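You operate a simulated robot arm through the tools that you are given. There is no shell and no other tool.

You run a simulated robot arm. Do the job below in one go: nothing can be reset, and whatever is moved stays where it is left.

TASK
Press the cheese at 3 kPa till it stops dripping; raise the lever.
Fine: the cheese in the mould on the sliding tray; lay the teal follower on it, slide the tray in and set the dial before the orange lever goes down; raise it last; leave the other cheeses and followers.

The check looks at the end state, three seconds after you hand in, the way a careful person would. Anything else that was tipped, shoved, dropped, spilled or broken makes it a failure.

THE ROBOT
A 6-joint arm with a fingered hand, fixed in place. Base frame: the origin is on the floor under the middle of its stand, x ahead of it, y to its left, z up; the work surface is at about z = 0.85. Units: m, degrees, N and s.
With the tool pointing down near the work surface it reaches from about 0.5 to 0.96 m from the base axis. Its first joint turns from -166.0 to 166.0 degrees. Payload 5 kg.
The tool frame sits at the grasp point between the pads (the TCP): z along the fingers, y along the line on which they close. The tips reach 0.043 m beyond it. The gripper opens to 0.144 m; its body begins 0.05 m behind the TCP. The gripper is a hand of 5 fingers: y runs from the thumb to the fingers, the wrist lies at [-0.021, -0.133, -0.233] in the tool frame, and closing takes about 1.5 s.
Orientation is told as [roll, pitch, yaw] about the base's x, y, z axes, in that order, counted from this pose: with the fingers straight down and the wrist toward the robot, the tool's x, y and z point along [0, 1, 0], [1, 0, 0] and [0, 0, -1] of the base frame.

THE INTERFACE
- The arm moves only by the tool apply_moves. Its argument "commands" is a list of rows, each a list of 2 entries, a list of its own where there are three numbers: the shift along the tool's x, y, z in m, then the turn, a rotation vector about the tool's x, y, z in degrees. In form: [[[dx, dy, dz], [wx, wy, wz]], ...]. A call has 1 to 20 rows; each row shifts and turns the commanded pose from where the row before left it, along the tool's axes as they then stand. "claw" is the gripper command, from -1 (shut) to 1 (fully open), values between in proportion, set as the call begins (left out, the last holds). A row lasts 0.2 s, in which the tool goes at most 0.05 m and 8.6 degrees; a call with a longer step from one row to the next is refused whole, and so is a gripper value outside its range. A pose out of reach is approached as far as the arm can. The call stops where the force on the tool passes 40 N (or 10 N more than at its start, if that is more) or the arm is blocked; 0.2 s more then pass. Each finger travels about 0.072 m/s and halts on what it meets, pressing with about 24 N; the grip force reading is that of the motor and also rises with nothing between the fingers. The clock runs only during rows and for 0.2 s after the last one: add rows that do not move to give the fingers time. The reply holds the time, the measured pose of the TCP, the force on the tool along the base axes, the opening and the grip force, in the units named above and with some noise, with the torque about the TCP (base axes, N m) and any sound that the robot's microphone picked up.
- Cameras (640 x 400 px; columns grow to the right, rows downward): "scene" is fixed at [0.2201, 0.6515, 1.7628]; the picture's right is [-0.85, -0.52, 0.00], its down [-0.40, 0.64, -0.66] and it looks along [0.34, -0.56, -0.75] (base axes); focal length 223 px, centre (320, 200). "wrist" rides on the gripper at [0.086, -0.109, -0.168] in the tool frame; the picture's right is [-0.80, 0.28, -0.53], its down [-0.54, -0.73, 0.42] and it looks along [-0.27, 0.63, 0.73] (tool axes); focal length 275 px, centre (320, 200). There is no depth. A picture from a camera that has moved, and an enlarged one, comes with that camera's place and axes in the base frame and with its lens.
- snapshot(camera): a new picture of that camera. It takes no simulated time.
- move_column(by): slides the trunk up (or, below 0, down) by that many m; the arm rides with it, the base frame stays. It gives what a move gives, with no picture.
- grasp_type(shape): the hand has 5 fingers and takes this shape, open, in about a second: jaw (thumb against the fingers, like two jaws); tri (thumb and two fingers); tip (a fingertip pinch); poke (one finger out to press); point (the index stretched); flat (the hand flat); cup (the hand cupped); fist (a fist). The gripper value then closes the fingers along that shape, each until it touches; the sizes above hold for jaw. It gives what a move gives, with no picture.
- zoom(camera, box): a new picture of the part [left, top, right, bottom] of that camera's present view, enlarged. It takes no simulated time.
- job_done(): hands the job in; it is judged then, once.

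Nothing tells you positions but the pictures and the camera data. Unless the task says otherwise, let go and move clear before handing in.

The tools are called as a command line: name --argument value ..., lists and objects as JSON in quotes. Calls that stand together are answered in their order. apply_moves: Moves the arm, as the interface text tells. Its arguments: {"type":"object","properties":{"commands":{"type":"array","items":{"type":"array"}},"claw":{"type":"number"}},"required":["commands"]} The other tools are called the same way: move_column (by) moves the trunk up or down; grasp_type (shape) gives the hand a shape; snapshot (camera) takes a picture; zoom (camera, box) takes an enlarged picture of a part of a camera's view; job_done () hands the job in.

At the start:

```text
t: 0.0
eef_pos: [0.3019, 0.2165, 1.5325]
tcp_rot: [0.0, 0.0, 0.1]
contact_force: [1.1, 0.2, -0.5]
torque: [-0.03, 0.01, 0.0]
gripper_width: 0.1435
gripper_force: 0.1
shape: jaw
trunk travel left (down, up): [-0.525, 0.065]
```

scene: 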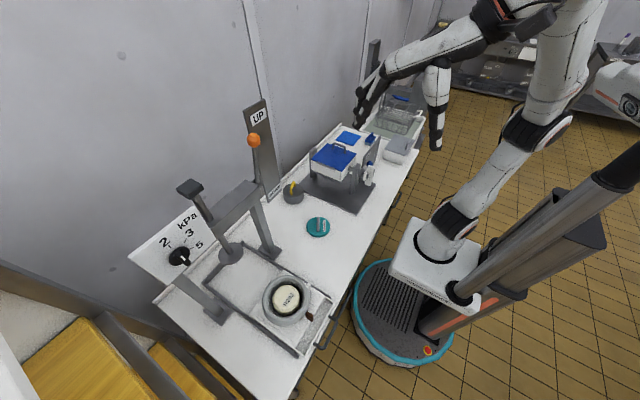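
wrist: 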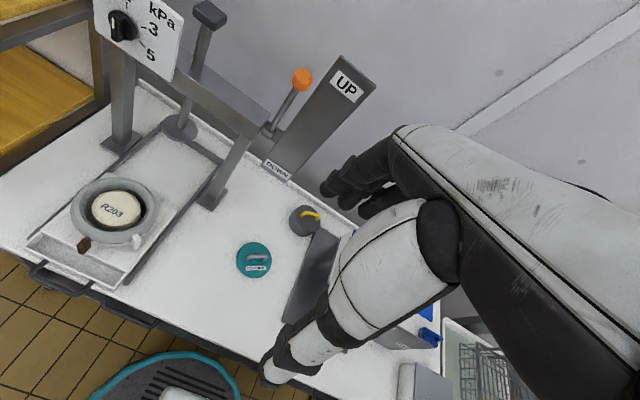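

The bench holds a press with a sliding tray, a mould with cheese R203, a teal follower, an orange lever, and a dial marked 2/3/5 kPa. I'll look closer before moving anything.

zoom --camera "scene" --box '[120, 90, 360, 240]'

zoom --camera "scene" --box '[140, 220, 380, 370]'

zoom --camera "wrist" --box '[0, 0, 400, 300]'

zoom --camera "scene" --box '[280, 40, 440, 220]'

```text
2.67 times, centred on (240, 165) of scene
camera zoom: at [0.2201, 0.6515, 1.7628], right [-0.85, -0.52, 0.0], down [-0.4, 0.64, -0.66], along [0.34, -0.56, -0.75], focal length 595 px, centre (533, 293)
```

zoom: 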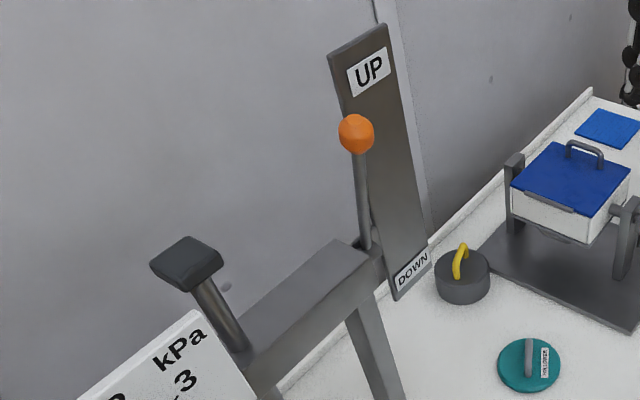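

```text
2.67 times, centred on (260, 295) of scene
camera zoom: at [0.2201, 0.6515, 1.7628], right [-0.85, -0.52, 0.0], down [-0.4, 0.64, -0.66], along [0.34, -0.56, -0.75], focal length 595 px, centre (480, -53)
```

zoom: 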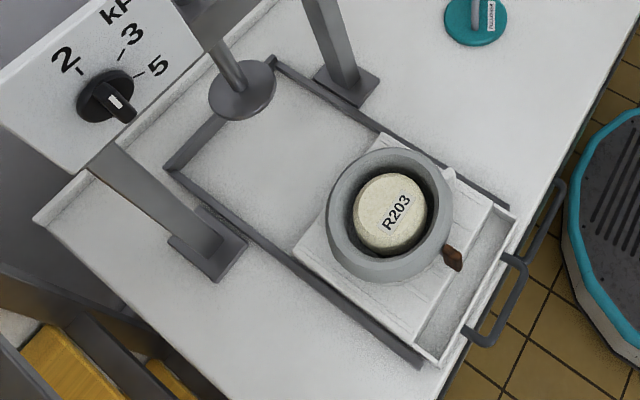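

```text
1.33 times, centred on (200, 150) of wrist
camera zoom: at [0.1951, 0.3035, 1.6995], right [0.28, -0.8, 0.53], down [-0.73, -0.54, -0.42], along [0.63, -0.27, -0.73], focal length 367 px, centre (480, 267)
```

zoom: 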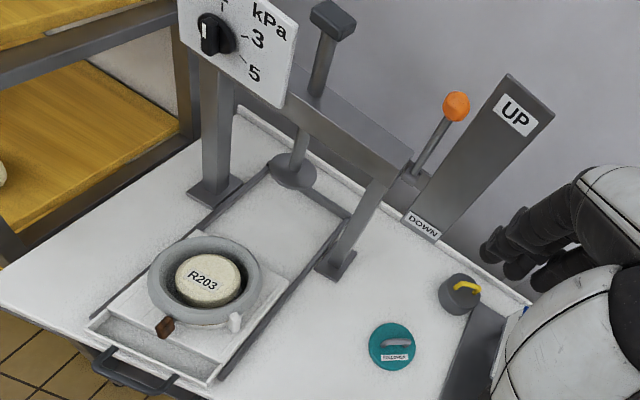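

```text
2.22 times, centred on (360, 130) of scene
camera zoom: at [0.2201, 0.6515, 1.7628], right [-0.85, -0.52, 0.0], down [-0.4, 0.64, -0.66], along [0.34, -0.56, -0.75], focal length 496 px, centre (231, 356)
```

zoom: 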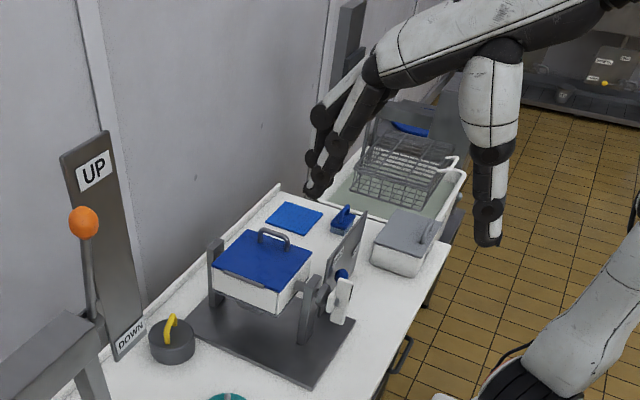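

I can see the press, the rails running along x (y about 0.38–0.61), the mould near (0.45, 0.50) and the teal follower near (0.545, 0.136). Next I'll look more closely at the dial, lever, mould and follower.

zoom --camera "scene" --box '[120, 190, 216, 250]'

zoom --camera "wrist" --box '[70, 0, 198, 80]'

zoom --camera "wrist" --box '[20, 150, 180, 250]'

zoom --camera "wrist" --box '[220, 200, 348, 280]'

zoom --camera "wrist" --box '[200, 50, 392, 170]'

zoom --camera "scene" --box '[240, 250, 352, 320]'

```text
6.67 times, centred on (168, 220) of scene
camera zoom: at [0.2201, 0.6515, 1.7628], right [-0.85, -0.52, 0.0], down [-0.4, 0.64, -0.66], along [0.34, -0.56, -0.75], focal length 1487 px, centre (1333, 67)
```

zoom: 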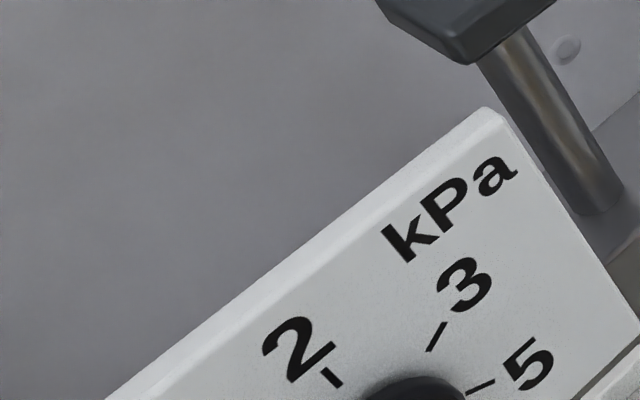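

```text
5.00 times, centred on (134, 40) of wrist
camera zoom: at [0.1951, 0.3035, 1.6995], right [0.28, -0.8, 0.53], down [-0.73, -0.54, -0.42], along [0.63, -0.27, -0.73], focal length 1376 px, centre (1250, 1000)
```

zoom: 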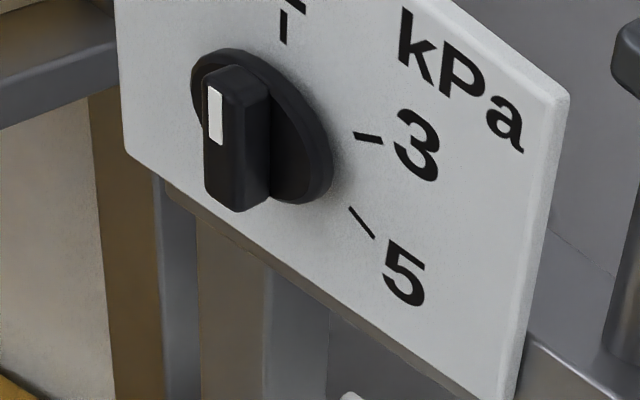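

```text
4.00 times, centred on (100, 200) of wrist
camera zoom: at [0.1951, 0.3035, 1.6995], right [0.28, -0.8, 0.53], down [-0.73, -0.54, -0.42], along [0.63, -0.27, -0.73], focal length 1101 px, centre (1200, 200)
```

zoom: 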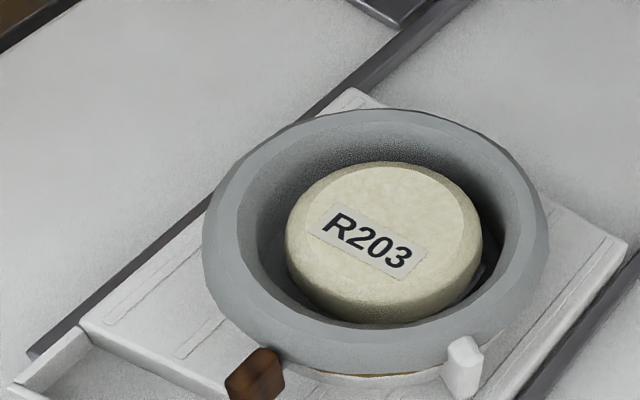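

```text
5.00 times, centred on (284, 240) of wrist
camera zoom: at [0.1951, 0.3035, 1.6995], right [0.28, -0.8, 0.53], down [-0.73, -0.54, -0.42], along [0.63, -0.27, -0.73], focal length 1376 px, centre (500, 0)
```

zoom: 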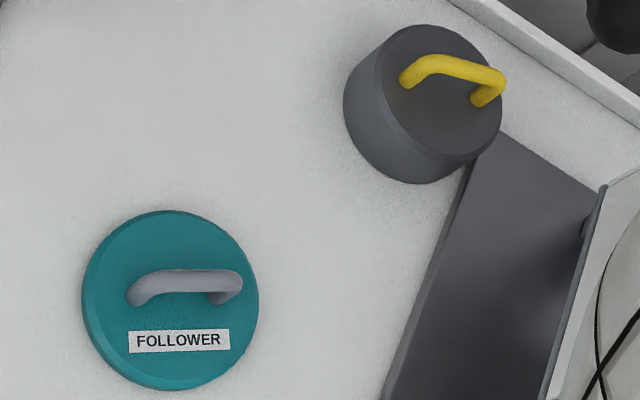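

```text
3.33 times, centred on (296, 110) of wrist
camera zoom: at [0.1951, 0.3035, 1.6995], right [0.28, -0.8, 0.53], down [-0.73, -0.54, -0.42], along [0.63, -0.27, -0.73], focal length 918 px, centre (400, 500)
```

zoom: 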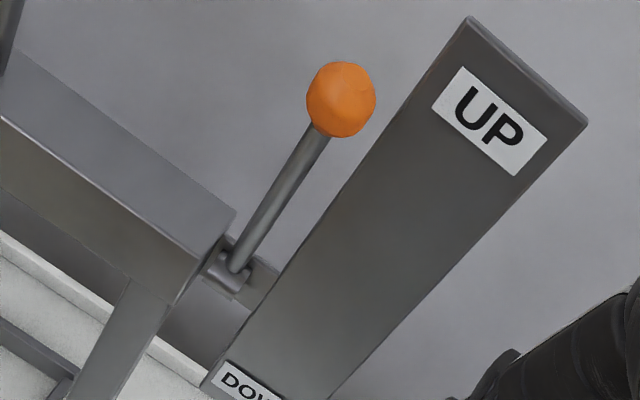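

```text
5.71 times, centred on (296, 285) of scene
camera zoom: at [0.2201, 0.6515, 1.7628], right [-0.85, -0.52, 0.0], down [-0.4, 0.64, -0.66], along [0.34, -0.56, -0.75], focal length 1274 px, centre (457, -286)
```

zoom: 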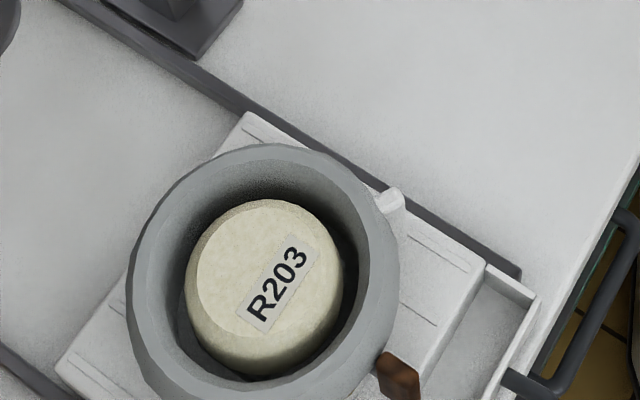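

The camera rays agree: the follower is near (0.546, 0.136) with its handle at about -58° from x, the lever ball near (0.633, 0.312, 1.425), and its pivot near (0.669, 0.311, 1.251). I'll move above the follower and turn the jaw across its handle.

apply_moves --commands '[[[-0.0081, 0.02, 0.038], [0, 0, 0]], [[-0.0081, 0.02, 0.038], [0, 0, 0]], [[-0.0081, 0.02, 0.038], [0, 0, 0]], [[-0.0081, 0.02, 0.038], [0, 0, 0]], [[-0.0081, 0.02, 0.038], [0, 0, 0]], [[-0.0081, 0.02, 0.038], [0, 0, 0]], [[-0.0081, 0.02, 0.038], [0, 0, 0]], [[-0.0081, 0.02, 0.038], [0, 0, 0]], [[-0.0081, 0.02, 0.038], [0, 0, 0]], [[-0.0081, 0.02, 0.038], [0, 0, 0]], [[0, 0, 0], [0, 0, -8]], [[0, 0, 0], [0, 0, -8]], [[0, 0, 0], [0, 0, -8]], [[0, 0, 0], [0, 0, -8]], [[0, 0, 0], [0, 0, 0]]]'

snapshot --camera "wrist"

snapshot --camera "scene"

```text
t: 3.2
eef_pos: [0.5031, 0.1352, 1.1525]
tcp_rot: [0.1, 0.0, 32.0]
contact_force: [0.6, 0.4, 0.0]
torque: [0.03, 0.02, 0.01]
gripper_width: 0.1439
gripper_force: 0.0
shape: jaw
trunk travel left (down, up): [-0.525, 0.065]
```

```text
taken
camera wrist: at [0.3661, 0.1516, 1.3195], right [0.66, -0.52, 0.53], down [-0.33, -0.84, -0.42], along [0.67, 0.11, -0.73], focal length 275 px, centre (320, 200)
```

wrist: 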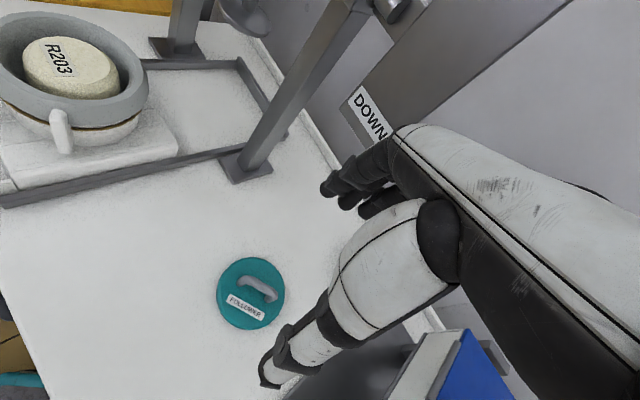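

```text
taken
```

scene: 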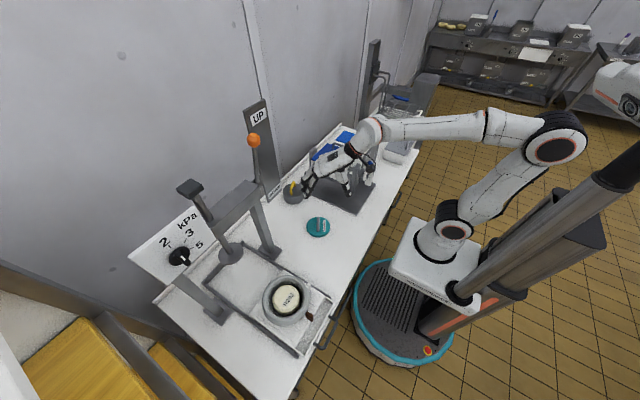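

The arm is above and to the side of the follower. I'll zoom in to pin down its handle.

zoom --camera "wrist" --box '[200, 245, 304, 310]'

zoom --camera "scene" --box '[290, 205, 346, 240]'

zoom --camera "wrist" --box '[0, 0, 200, 220]'

```text
6.15 times, centred on (252, 278) of wrist
camera zoom: at [0.3661, 0.1516, 1.3195], right [0.66, -0.52, 0.53], down [-0.33, -0.84, -0.42], along [0.67, 0.11, -0.73], focal length 1694 px, centre (738, -277)
```

zoom: 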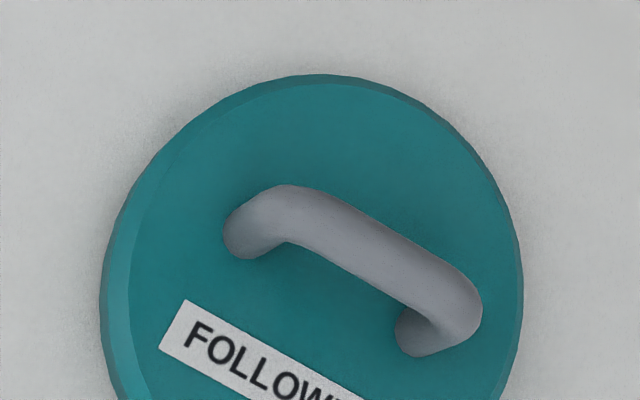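

```text
11.43 times, centred on (318, 222) of scene
camera zoom: at [0.2201, 0.6515, 1.7628], right [-0.85, -0.52, 0.0], down [-0.4, 0.64, -0.66], along [0.34, -0.56, -0.75], focal length 2549 px, centre (343, -57)
```

zoom: 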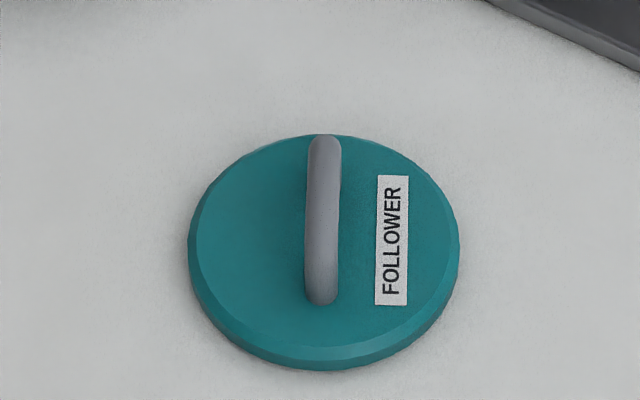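

```text
1.82 times, centred on (100, 110) of wrist
camera zoom: at [0.3661, 0.1516, 1.3195], right [0.66, -0.52, 0.53], down [-0.33, -0.84, -0.42], along [0.67, 0.11, -0.73], focal length 500 px, centre (720, 364)
```

zoom: 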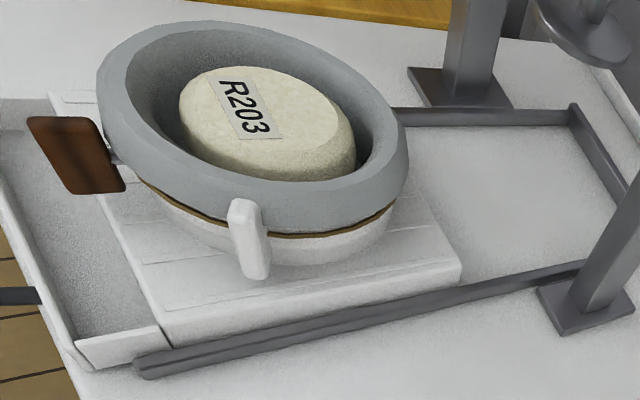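

The handle's middle is near (0.546, 0.134, about 0.90). I'll come down to hover just above it and check again.

apply_moves --commands '[[[-0.0079, 0.012, 0.03], [0, 0, 0]], [[-0.0079, 0.012, 0.03], [0, 0, 0]], [[-0.0079, 0.012, 0.03], [0, 0, 0]], [[0, 0, 0.02], [0, 0, 0]], [[0, 0, 0], [0, 0, 0]]]'

snapshot --camera "wrist"

zoom --camera "scene" --box '[270, 150, 398, 230]'

```text
t: 4.4
eef_pos: [0.5464, 0.135, 1.0416]
tcp_rot: [0.0, 0.0, 32.0]
contact_force: [-0.1, -0.1, 1.0]
torque: [-0.02, 0.02, -0.02]
gripper_width: 0.1439
gripper_force: 0.1
shape: jaw
trunk travel left (down, up): [-0.525, 0.065]
```

```text
taken
camera wrist: at [0.41, 0.1508, 1.2099], right [0.66, -0.53, 0.53], down [-0.33, -0.84, -0.42], along [0.67, 0.11, -0.73], focal length 275 px, centre (320, 200)
```

wrist: 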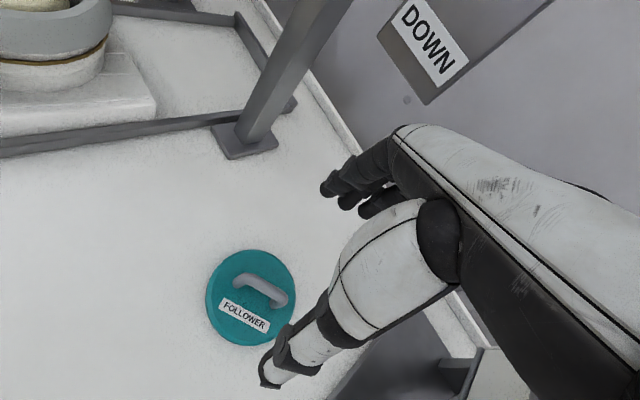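

```text
5.00 times, centred on (334, 190) of scene
camera zoom: at [0.2201, 0.6515, 1.7628], right [-0.85, -0.52, 0.0], down [-0.4, 0.64, -0.66], along [0.34, -0.56, -0.75], focal length 1115 px, centre (250, 250)
```

zoom: 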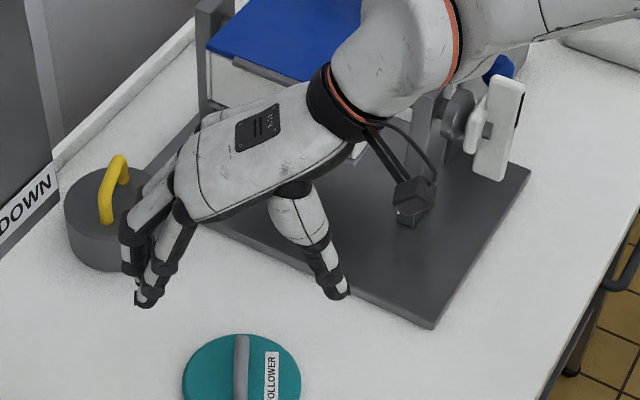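

The hand hovers above the follower. I'll zoom for the exact handle position relative to the grasp point.

zoom --camera "wrist" --box '[190, 240, 318, 360]'

```text
3.33 times, centred on (254, 300) of wrist
camera zoom: at [0.41, 0.1508, 1.2099], right [0.66, -0.53, 0.53], down [-0.33, -0.84, -0.42], along [0.67, 0.11, -0.73], focal length 918 px, centre (540, -133)
```

zoom: 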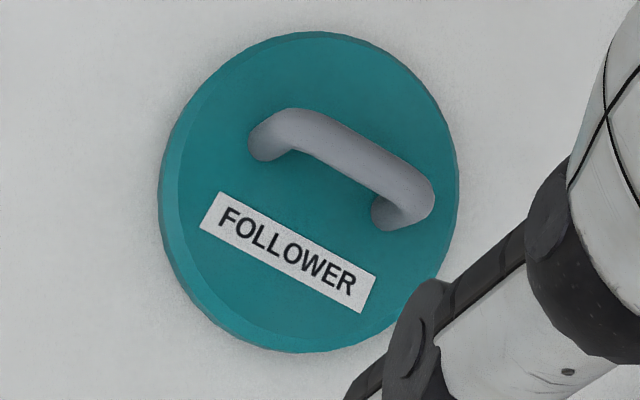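

The handle bar is centred under the grasp point within about 2 mm, with its top at about z = 0.909 and the disc top at about 0.872. I'll descend, keeping the fingertips clear of the disc, and check before closing.

apply_moves --commands '[[[0, -0.001, 0.038], [0, 0, 0]], [[0, -0.001, 0.038], [0, 0, 0]], [[0, 0, 0.025], [0, 0, 0]], [[0, 0, 0.015], [0, 0, 0]], [[0, 0, 0], [0, 0, 0]]]'

snapshot --camera "wrist"

zoom --camera "scene" --box '[270, 170, 398, 250]'

```text
t: 5.6
eef_pos: [0.5439, 0.1336, 0.9247]
tcp_rot: [0.0, 0.0, 32.0]
contact_force: [-0.5, -0.3, -1.1]
torque: [-0.01, -0.02, 0.02]
gripper_width: 0.1436
gripper_force: 0.1
shape: jaw
trunk travel left (down, up): [-0.525, 0.065]
```

```text
taken
camera wrist: at [0.4078, 0.1496, 1.093], right [0.66, -0.52, 0.53], down [-0.33, -0.84, -0.42], along [0.67, 0.1, -0.73], focal length 275 px, centre (320, 200)
```

wrist: 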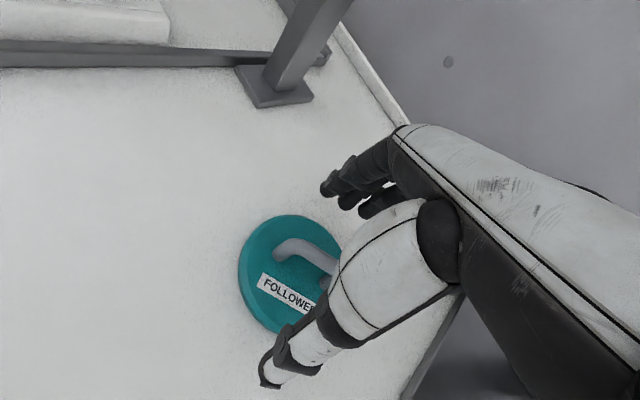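

```text
5.00 times, centred on (334, 210) of scene
camera zoom: at [0.2201, 0.6515, 1.7628], right [-0.85, -0.52, 0.0], down [-0.4, 0.64, -0.66], along [0.34, -0.56, -0.75], focal length 1115 px, centre (250, 150)
```

zoom: 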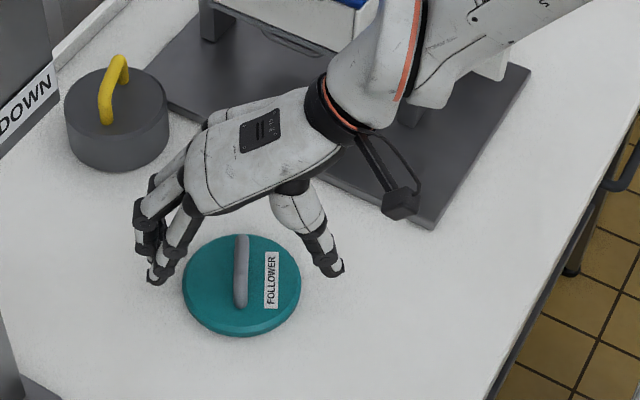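

The jaw straddles the handle, with the fingers on one side and the thumb on the other. I'll close on it.

apply_moves --commands '[[[0, 0, 0], [0, 0, 0]], [[0, 0, 0], [0, 0, 0]], [[0, 0, 0], [0, 0, 0]], [[0, 0, 0], [0, 0, 0]], [[0, 0, 0], [0, 0, 0]], [[0, 0, 0], [0, 0, 0]], [[0, 0, 0], [0, 0, 0]], [[0, 0, 0], [0, 0, 0]], [[0, 0, 0], [0, 0, 0]]]' --claw -1

snapshot --camera "wrist"

zoom --camera "scene" --box '[270, 170, 398, 250]'

```text
t: 7.6
eef_pos: [0.5451, 0.1335, 0.9263]
tcp_rot: [0.0, 0.0, 32.0]
contact_force: [-1.1, -0.2, -0.6]
torque: [0.01, -0.03, 0.0]
gripper_width: 0.0077
gripper_force: 24.6
shape: jaw
trunk travel left (down, up): [-0.525, 0.065]
```

```text
taken
camera wrist: at [0.4078, 0.1496, 1.0933], right [0.66, -0.52, 0.53], down [-0.33, -0.84, -0.42], along [0.67, 0.11, -0.73], focal length 275 px, centre (320, 200)
```

wrist: 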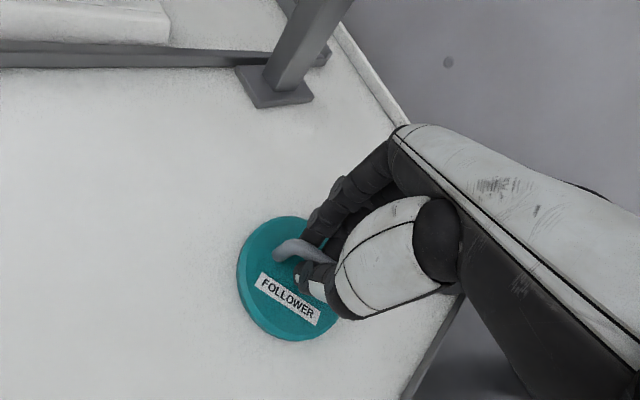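

```text
5.00 times, centred on (334, 210) of scene
camera zoom: at [0.2201, 0.6515, 1.7628], right [-0.85, -0.52, 0.0], down [-0.4, 0.64, -0.66], along [0.34, -0.56, -0.75], focal length 1115 px, centre (250, 150)
```

zoom: 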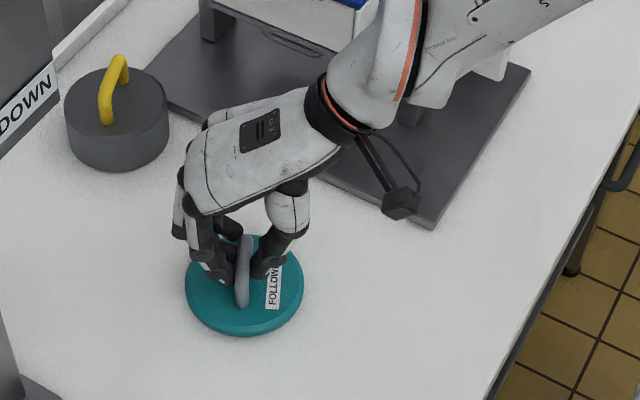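

The fingers hold the handle (24.6 N, opening about 8 mm). I'll lift a little and check that the follower hangs level.

apply_moves --commands '[[[0, 0, -0.01], [0, 0, 0]], [[0, 0, -0.02], [0, 0, 0]], [[0, 0, -0.03], [0, 0, 0]], [[0, 0, 0], [0, 0, 0]]]'

snapshot --camera "wrist"

zoom --camera "scene" --box '[270, 160, 398, 240]'

```text
t: 8.6
eef_pos: [0.5448, 0.1349, 0.987]
tcp_rot: [0.0, 0.0, 32.0]
contact_force: [-0.6, 0.0, -1.0]
torque: [0.02, 0.0, 0.01]
gripper_width: 0.0078
gripper_force: 24.2
shape: jaw
trunk travel left (down, up): [-0.525, 0.065]
```

```text
taken
camera wrist: at [0.4078, 0.1501, 1.1534], right [0.66, -0.52, 0.53], down [-0.33, -0.84, -0.42], along [0.67, 0.11, -0.73], focal length 275 px, centre (320, 200)
```

wrist: 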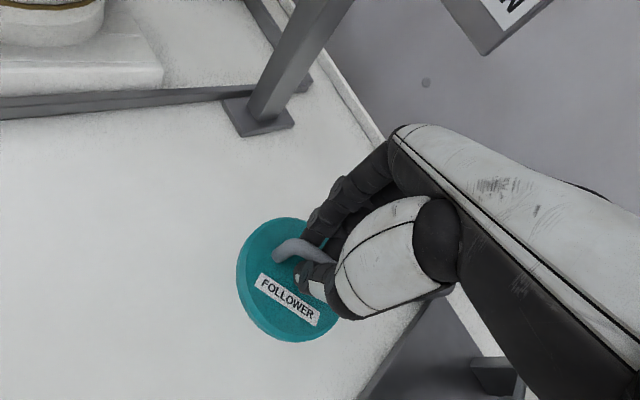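

```text
5.00 times, centred on (334, 200) of scene
camera zoom: at [0.2201, 0.6515, 1.7628], right [-0.85, -0.52, 0.0], down [-0.4, 0.64, -0.66], along [0.34, -0.56, -0.75], focal length 1115 px, centre (250, 200)
```

zoom: 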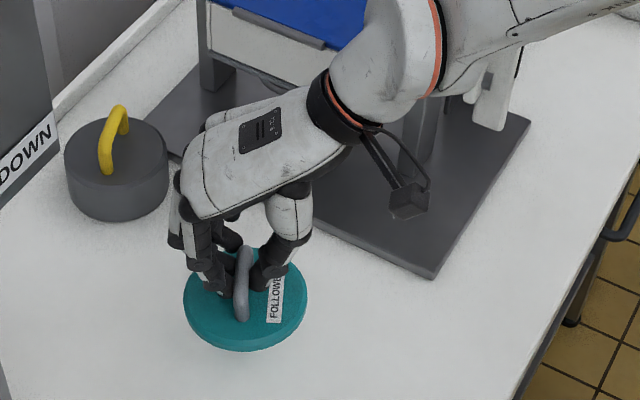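

The follower lifted and hangs level. I'll measure where its disc centre sits relative to the hand.

zoom --camera "wrist" --box '[226, 205, 354, 350]'

zoom --camera "scene" --box '[298, 200, 346, 236]'

```text
2.76 times, centred on (290, 278) of wrist
camera zoom: at [0.4078, 0.1501, 1.1534], right [0.66, -0.52, 0.53], down [-0.33, -0.84, -0.42], along [0.67, 0.11, -0.73], focal length 759 px, centre (403, -14)
```

zoom: 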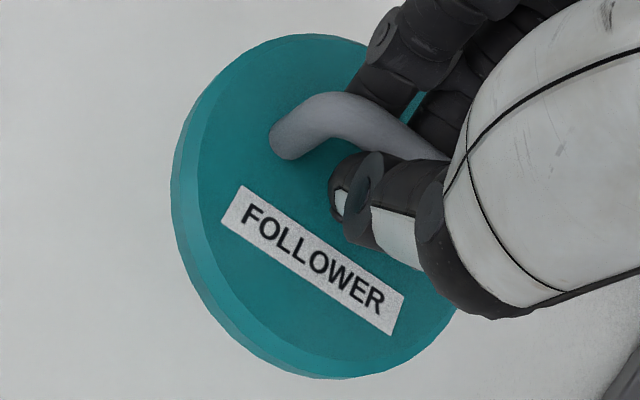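

```text
11.11 times, centred on (322, 218) of scene
camera zoom: at [0.2201, 0.6515, 1.7628], right [-0.85, -0.52, 0.0], down [-0.4, 0.64, -0.66], along [0.34, -0.56, -0.75], focal length 2478 px, centre (298, 0)
```

zoom: 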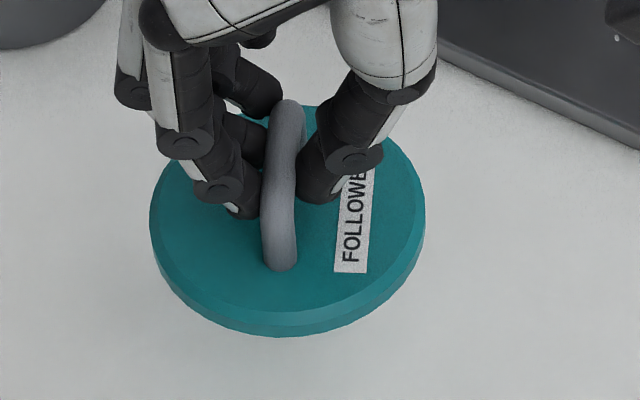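

The follower is centred on the grasp point within about 2 mm. Next I'll measure the mould's bore centre precisely.

zoom --camera "scene" --box '[236, 265, 332, 325]'

zoom --camera "scene" --box '[196, 225, 356, 365]'

```text
6.67 times, centred on (284, 295) of scene
camera zoom: at [0.2201, 0.6515, 1.7628], right [-0.85, -0.52, 0.0], down [-0.4, 0.64, -0.66], along [0.34, -0.56, -0.75], focal length 1487 px, centre (560, -433)
```

zoom: 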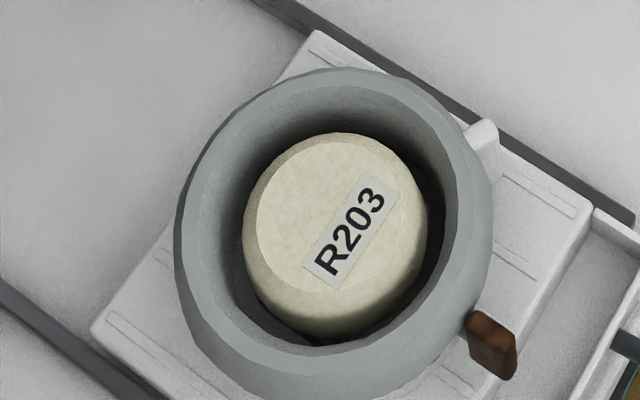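

```text
2.86 times, centred on (276, 295) of scene
camera zoom: at [0.2201, 0.6515, 1.7628], right [-0.85, -0.52, 0.0], down [-0.4, 0.64, -0.66], along [0.34, -0.56, -0.75], focal length 637 px, centre (446, -71)
```

zoom: 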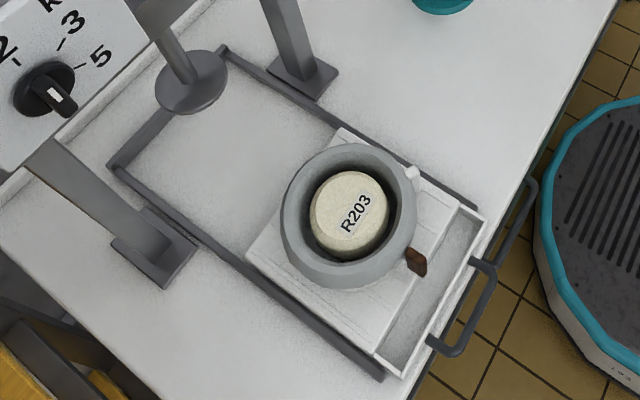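

The mould bore is near (0.452, 0.497) with its rim at about z = 0.96. I'll carry the follower up and over to hover above it, then refine.

apply_moves --commands '[[[0.0119, -0.0191, -0.0325], [0, 0, 0]], [[0.0119, -0.0191, -0.0325], [0, 0, 0]], [[0.0119, -0.0191, -0.0325], [0, 0, 0]], [[0.0119, -0.0191, -0.0325], [0, 0, 0]], [[0.0341, 0.0213, 0], [0, 0, 0]], [[0.0341, 0.0213, 0], [0, 0, 0]], [[0.0341, 0.0213, 0], [0, 0, 0]], [[0.0341, 0.0213, 0], [0, 0, 0]], [[0.0341, 0.0213, 0], [0, 0, 0]], [[0.0341, 0.0213, 0], [0, 0, 0]], [[0.0341, 0.0213, 0], [0, 0, 0]], [[0.0341, 0.0213, 0], [0, 0, 0]], [[0.0341, 0.0213, 0], [0, 0, 0]], [[0, 0, 0], [0, 0, -8]], [[0, 0, 0], [0, 0, -8]], [[0, 0, 0], [0, 0, 0]]]'

snapshot --camera "wrist"

snapshot --camera "scene"

```text
t: 12.0
eef_pos: [0.4546, 0.4962, 1.1157]
tcp_rot: [0.1, 0.0, 48.1]
contact_force: [0.0, -0.2, -1.7]
torque: [0.03, 0.03, -0.01]
gripper_width: 0.008
gripper_force: 23.7
shape: jaw
trunk travel left (down, up): [-0.525, 0.065]
```

```text
taken
camera wrist: at [0.3185, 0.473, 1.2833], right [0.78, -0.32, 0.53], down [-0.08, -0.9, -0.42], along [0.62, 0.29, -0.73], focal length 275 px, centre (320, 200)
```

wrist: 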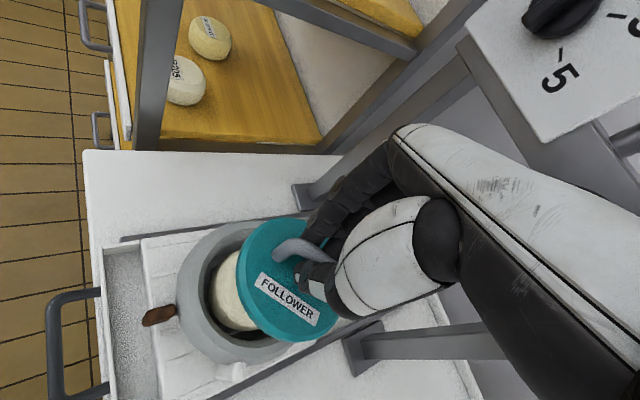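

```text
taken
```

scene: 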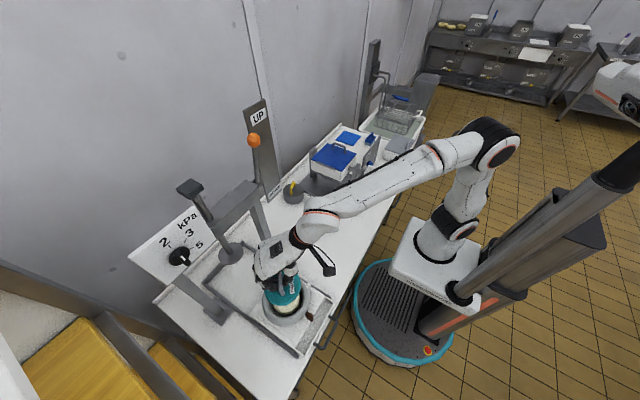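

The follower hovers above the mould. I'll zoom in from both cameras to line up the centres.

zoom --camera "wrist" --box '[150, 200, 374, 385]'

zoom --camera "scene" --box '[236, 260, 332, 330]'

```text
2.16 times, centred on (262, 292) of wrist
camera zoom: at [0.3185, 0.473, 1.2833], right [0.78, -0.32, 0.53], down [-0.08, -0.9, -0.42], along [0.62, 0.29, -0.73], focal length 595 px, centre (445, 0)
```

zoom: 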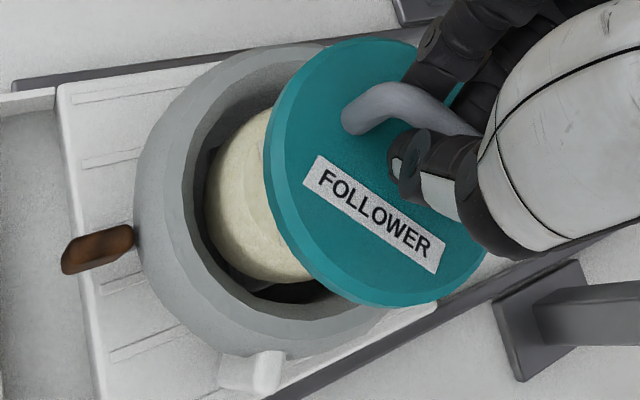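

```text
5.71 times, centred on (284, 295) of scene
camera zoom: at [0.2201, 0.6515, 1.7628], right [-0.85, -0.52, 0.0], down [-0.4, 0.64, -0.66], along [0.34, -0.56, -0.75], focal length 1274 px, centre (526, -343)
```

zoom: 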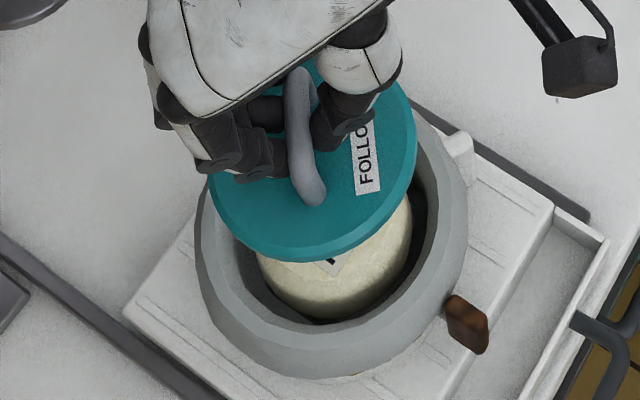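

Follower and mould look nearly concentric. One more close look at the bore edge before lowering.

zoom --camera "wrist" --box '[164, 205, 292, 285]'

zoom --camera "wrist" --box '[180, 290, 308, 370]'

```text
5.00 times, centred on (228, 245) of wrist
camera zoom: at [0.3185, 0.473, 1.2833], right [0.78, -0.32, 0.53], down [-0.08, -0.9, -0.42], along [0.62, 0.29, -0.73], focal length 1376 px, centre (780, -25)
```

zoom: 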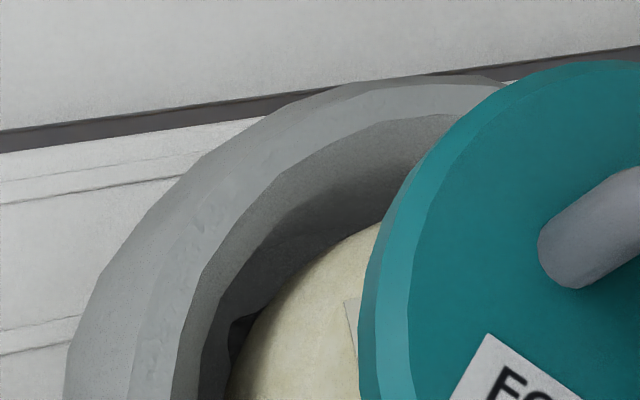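

```text
5.00 times, centred on (244, 330) of wrist
camera zoom: at [0.3185, 0.473, 1.2833], right [0.78, -0.32, 0.53], down [-0.08, -0.9, -0.42], along [0.62, 0.29, -0.73], focal length 1376 px, centre (700, -450)
```

zoom: 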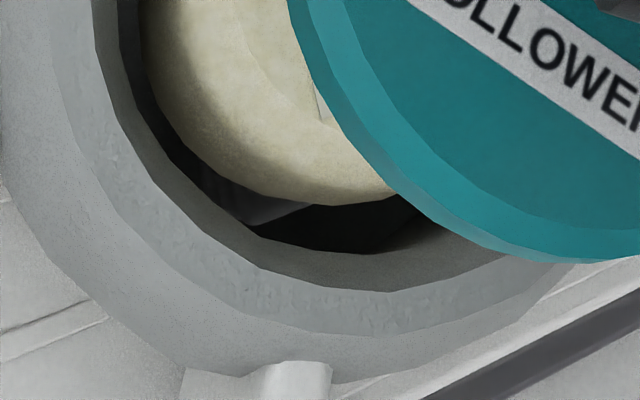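

The wide fits from both cameras put the rim nearer z = 0.987 and the bore centre at about (0.448, 0.500). I'll correct a few millimetres, lower the follower to just above the rim and compare the outlines again.

apply_moves --commands '[[[0.0073, 0.0028, 0.0], [0, 0, 0]], [[0, 0, 0.025], [0, 0, 0]], [[0, 0, 0.015], [0, 0, 0]], [[0, 0, 0], [0, 0, 0]]]'

zoom --camera "wrist" --box '[150, 200, 374, 385]'

zoom --camera "scene" --box '[236, 265, 332, 325]'

```text
t: 13.0
eef_pos: [0.4507, 0.5038, 1.0763]
tcp_rot: [0.0, -0.1, 48.0]
contact_force: [-0.3, -0.6, -1.1]
torque: [-0.02, 0.0, 0.03]
gripper_width: 0.0079
gripper_force: 23.7
shape: jaw
trunk travel left (down, up): [-0.525, 0.065]
```

```text
2.16 times, centred on (262, 292) of wrist
camera zoom: at [0.3148, 0.4807, 1.2434], right [0.78, -0.32, 0.53], down [-0.08, -0.9, -0.42], along [0.62, 0.29, -0.73], focal length 595 px, centre (445, 0)
```

zoom: 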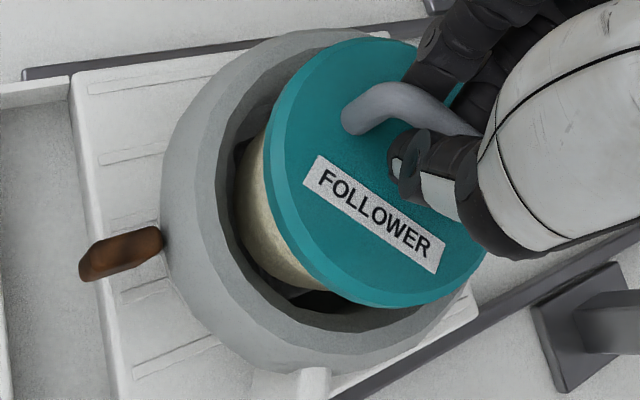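

```text
6.67 times, centred on (284, 295) of scene
camera zoom: at [0.2201, 0.6515, 1.7628], right [-0.85, -0.52, 0.0], down [-0.4, 0.64, -0.66], along [0.34, -0.56, -0.75], focal length 1487 px, centre (560, -433)
```

zoom: 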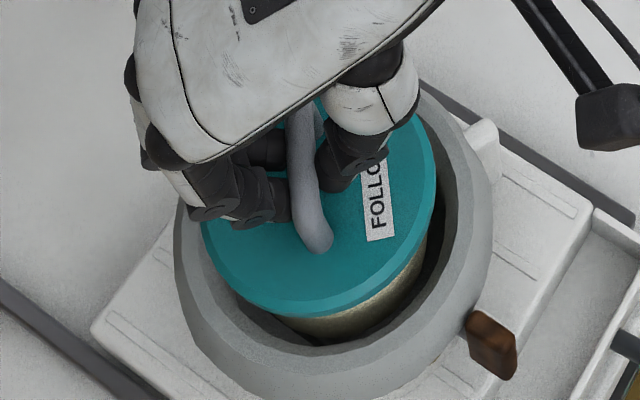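

The follower is just above the rim, and I want a finer comparison of its edge with the bore edge.

zoom --camera "wrist" --box '[184, 205, 312, 285]'

zoom --camera "wrist" --box '[200, 290, 328, 370]'

zoom --camera "scene" --box '[256, 285, 320, 325]'

```text
5.00 times, centred on (248, 245) of wrist
camera zoom: at [0.3148, 0.4807, 1.2434], right [0.78, -0.32, 0.53], down [-0.08, -0.9, -0.42], along [0.62, 0.29, -0.73], focal length 1376 px, centre (680, -25)
```

zoom: 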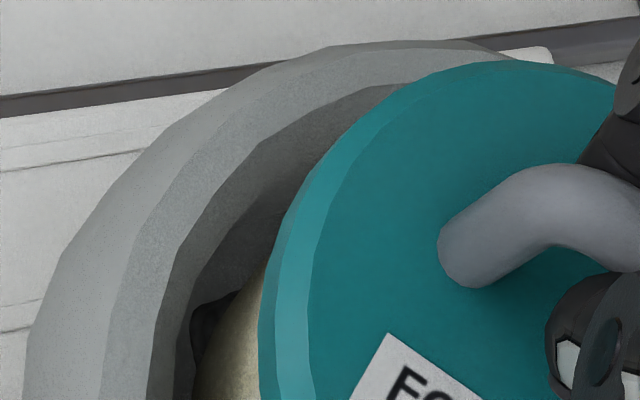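

```text
5.00 times, centred on (264, 330) of wrist
camera zoom: at [0.3148, 0.4807, 1.2434], right [0.78, -0.32, 0.53], down [-0.08, -0.9, -0.42], along [0.62, 0.29, -0.73], focal length 1376 px, centre (600, -450)
```

zoom: 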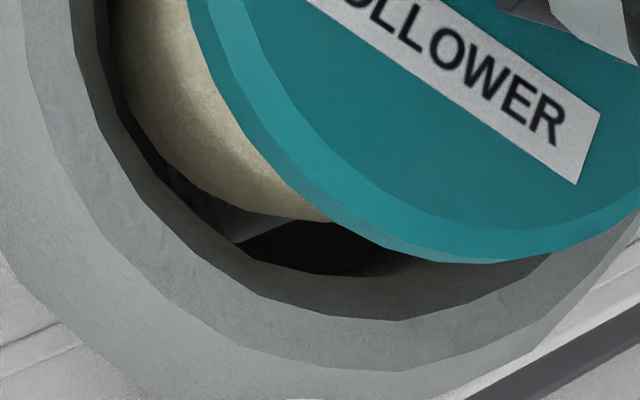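

```text
10.00 times, centred on (288, 305) of scene
camera zoom: at [0.2201, 0.6515, 1.7628], right [-0.85, -0.52, 0.0], down [-0.4, 0.64, -0.66], along [0.34, -0.56, -0.75], focal length 2230 px, centre (640, -850)
```

zoom: 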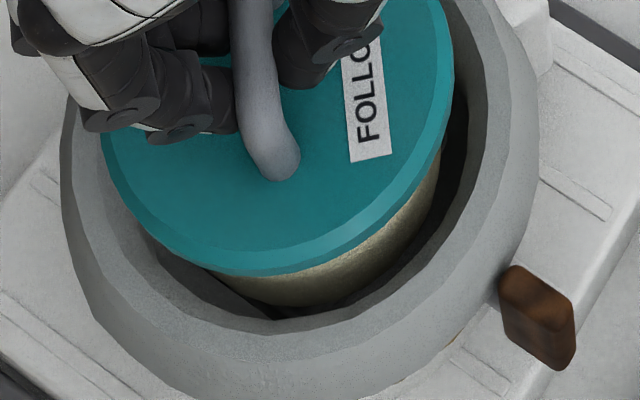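

Both cameras agree on a remaining shift of about 4 mm, which I'll apply. Then I'll lower in small steps while watching the contact force.

apply_moves --commands '[[[0.0037, -0.002, 0.0], [0, 0, 0]], [[0, 0, 0.01], [0, 0, 0]], [[0, 0, 0.01], [0, 0, 0]], [[0, 0, 0], [0, 0, 0]]]'

zoom --camera "wrist" --box '[150, 200, 374, 385]'

zoom --camera "scene" --box '[236, 265, 332, 325]'

```text
t: 14.0
eef_pos: [0.447, 0.5031, 1.0564]
tcp_rot: [0.0, -0.1, 47.9]
contact_force: [-0.9, 0.8, -0.8]
torque: [-0.01, 0.02, -0.01]
gripper_width: 0.008
gripper_force: 24.0
shape: jaw
trunk travel left (down, up): [-0.525, 0.065]
```

```text
2.16 times, centred on (262, 292) of wrist
camera zoom: at [0.311, 0.4812, 1.2236], right [0.78, -0.32, 0.53], down [-0.08, -0.9, -0.42], along [0.62, 0.29, -0.73], focal length 595 px, centre (445, 0)
```

zoom: 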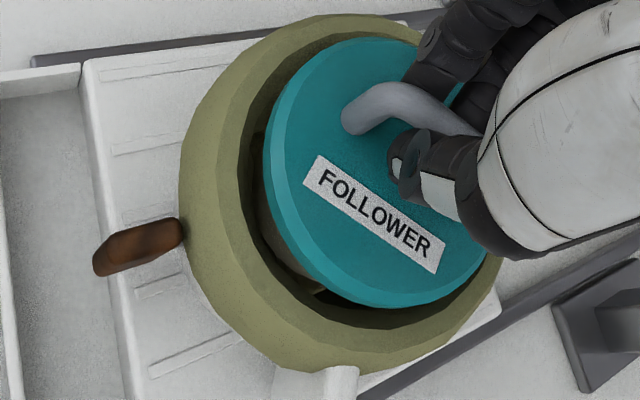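

```text
6.67 times, centred on (284, 295) of scene
camera zoom: at [0.2201, 0.6515, 1.7628], right [-0.85, -0.52, 0.0], down [-0.4, 0.64, -0.66], along [0.34, -0.56, -0.75], focal length 1487 px, centre (560, -433)
```

zoom: 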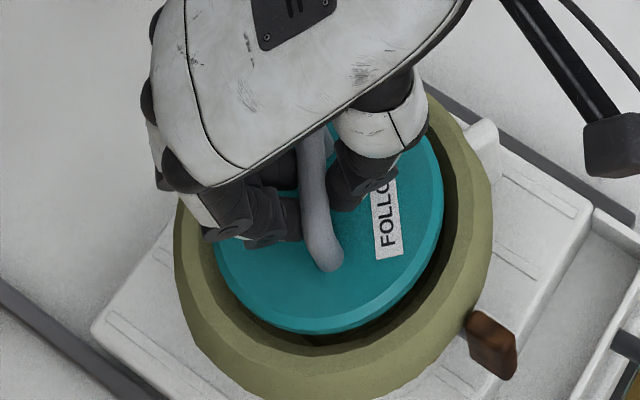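

The mould's ring now looks olive where it was grey, though the contact force is still about zero. I'll check the whole scene before continuing.

snapshot --camera "scene"

snapshot --camera "wrist"

```text
taken
```

scene: 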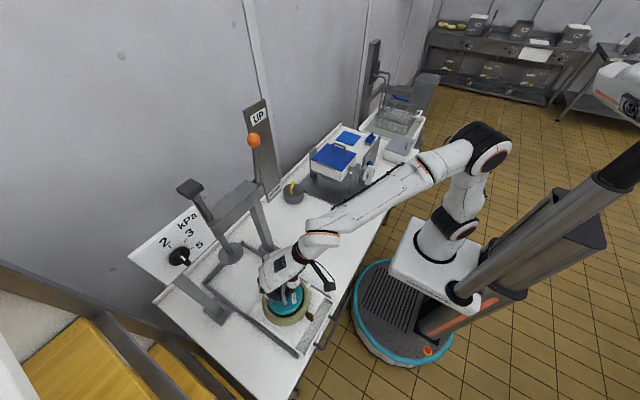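

```text
taken
camera wrist: at [0.311, 0.4812, 1.2236], right [0.78, -0.32, 0.53], down [-0.08, -0.9, -0.42], along [0.62, 0.29, -0.73], focal length 275 px, centre (320, 200)
```

wrist: 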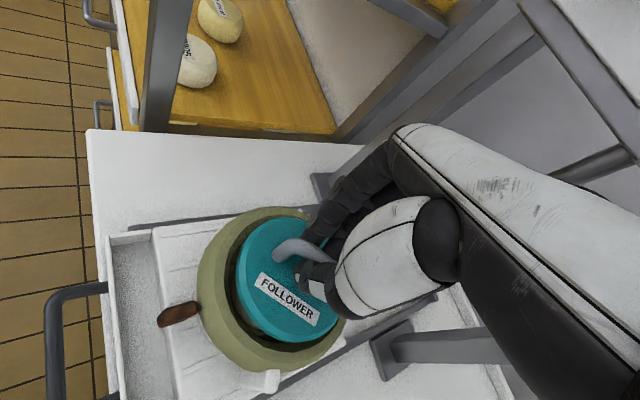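

The follower's lower edge is now at the rim with an even gap all round. I'll nudge about 1.5 mm and keep lowering gently.

apply_moves --commands '[[[0.0003, -0.0015, 0.004], [0, 0, 0]], [[0, 0, 0.005], [0, 0, 0]], [[0, 0, 0.005], [0, 0, 0]], [[0, 0, 0], [0, 0, 0]]]'

zoom --camera "wrist" --box '[150, 200, 374, 385]'

zoom --camera "scene" --box '[236, 265, 332, 325]'

```text
t: 15.0
eef_pos: [0.4457, 0.5026, 1.0408]
tcp_rot: [0.0, 0.2, 48.1]
contact_force: [-0.4, 0.4, -0.4]
torque: [-0.02, -0.02, -0.01]
gripper_width: 0.0072
gripper_force: 24.2
shape: jaw
trunk travel left (down, up): [-0.525, 0.065]
```

```text
2.16 times, centred on (262, 292) of wrist
camera zoom: at [0.3101, 0.4801, 1.2089], right [0.78, -0.32, 0.53], down [-0.08, -0.9, -0.42], along [0.62, 0.29, -0.73], focal length 595 px, centre (445, 0)
```

zoom: 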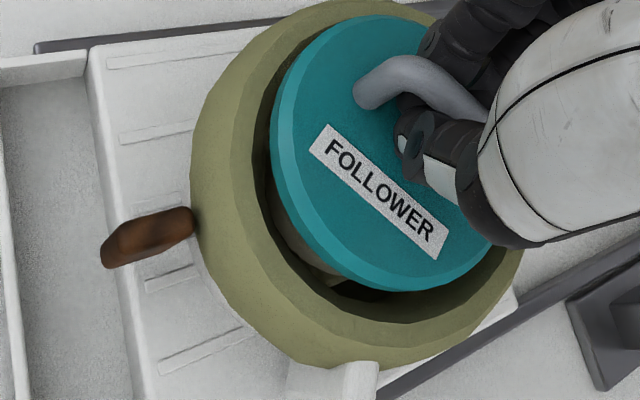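

```text
6.67 times, centred on (284, 295) of scene
camera zoom: at [0.2201, 0.6515, 1.7628], right [-0.85, -0.52, 0.0], down [-0.4, 0.64, -0.66], along [0.34, -0.56, -0.75], focal length 1487 px, centre (560, -433)
```

zoom: 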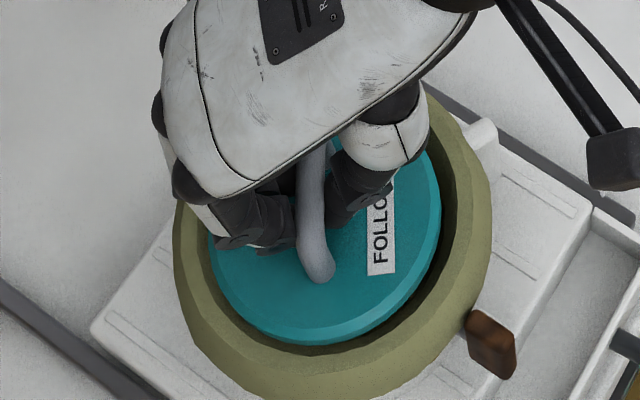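

The follower shifted slightly in the fingers, so it is touching the cheese (top at about z = 0.967). I'll look closely at the gaps before releasing.

zoom --camera "scene" --box '[256, 285, 320, 325]'

zoom --camera "wrist" --box '[230, 195, 358, 275]'

zoom --camera "wrist" --box '[230, 270, 374, 360]'

```text
10.00 times, centred on (288, 305) of scene
camera zoom: at [0.2201, 0.6515, 1.7628], right [-0.85, -0.52, 0.0], down [-0.4, 0.64, -0.66], along [0.34, -0.56, -0.75], focal length 2230 px, centre (640, -850)
```

zoom: 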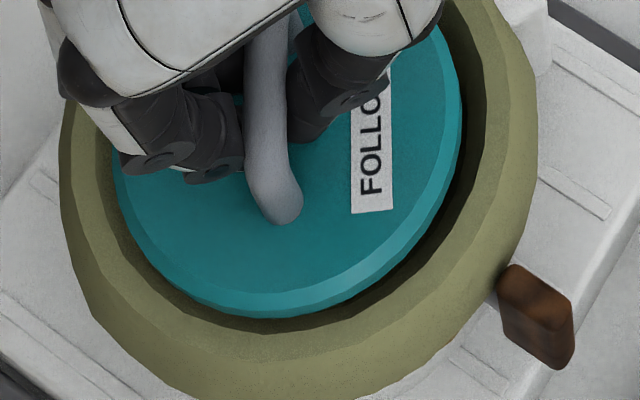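

```text
5.00 times, centred on (294, 235) of wrist
camera zoom: at [0.3101, 0.4801, 1.2089], right [0.78, -0.32, 0.53], down [-0.08, -0.9, -0.42], along [0.62, 0.29, -0.73], focal length 1376 px, centre (450, 25)
```

zoom: 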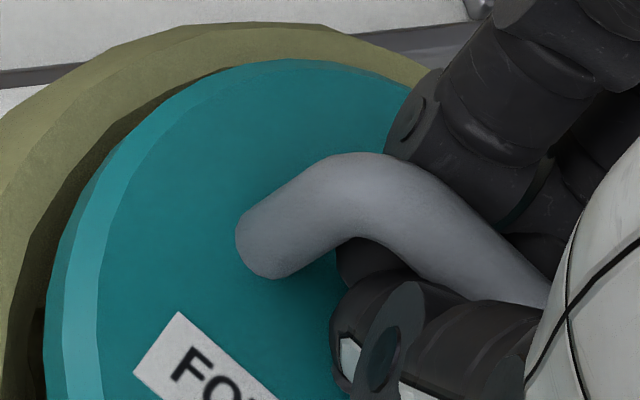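

```text
4.44 times, centred on (302, 315) of wrist
camera zoom: at [0.3101, 0.4801, 1.2089], right [0.78, -0.32, 0.53], down [-0.08, -0.9, -0.42], along [0.62, 0.29, -0.73], focal length 1224 px, centre (400, -311)
```

zoom: 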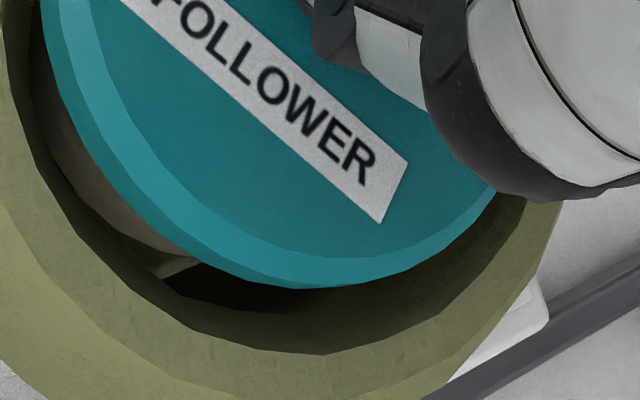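

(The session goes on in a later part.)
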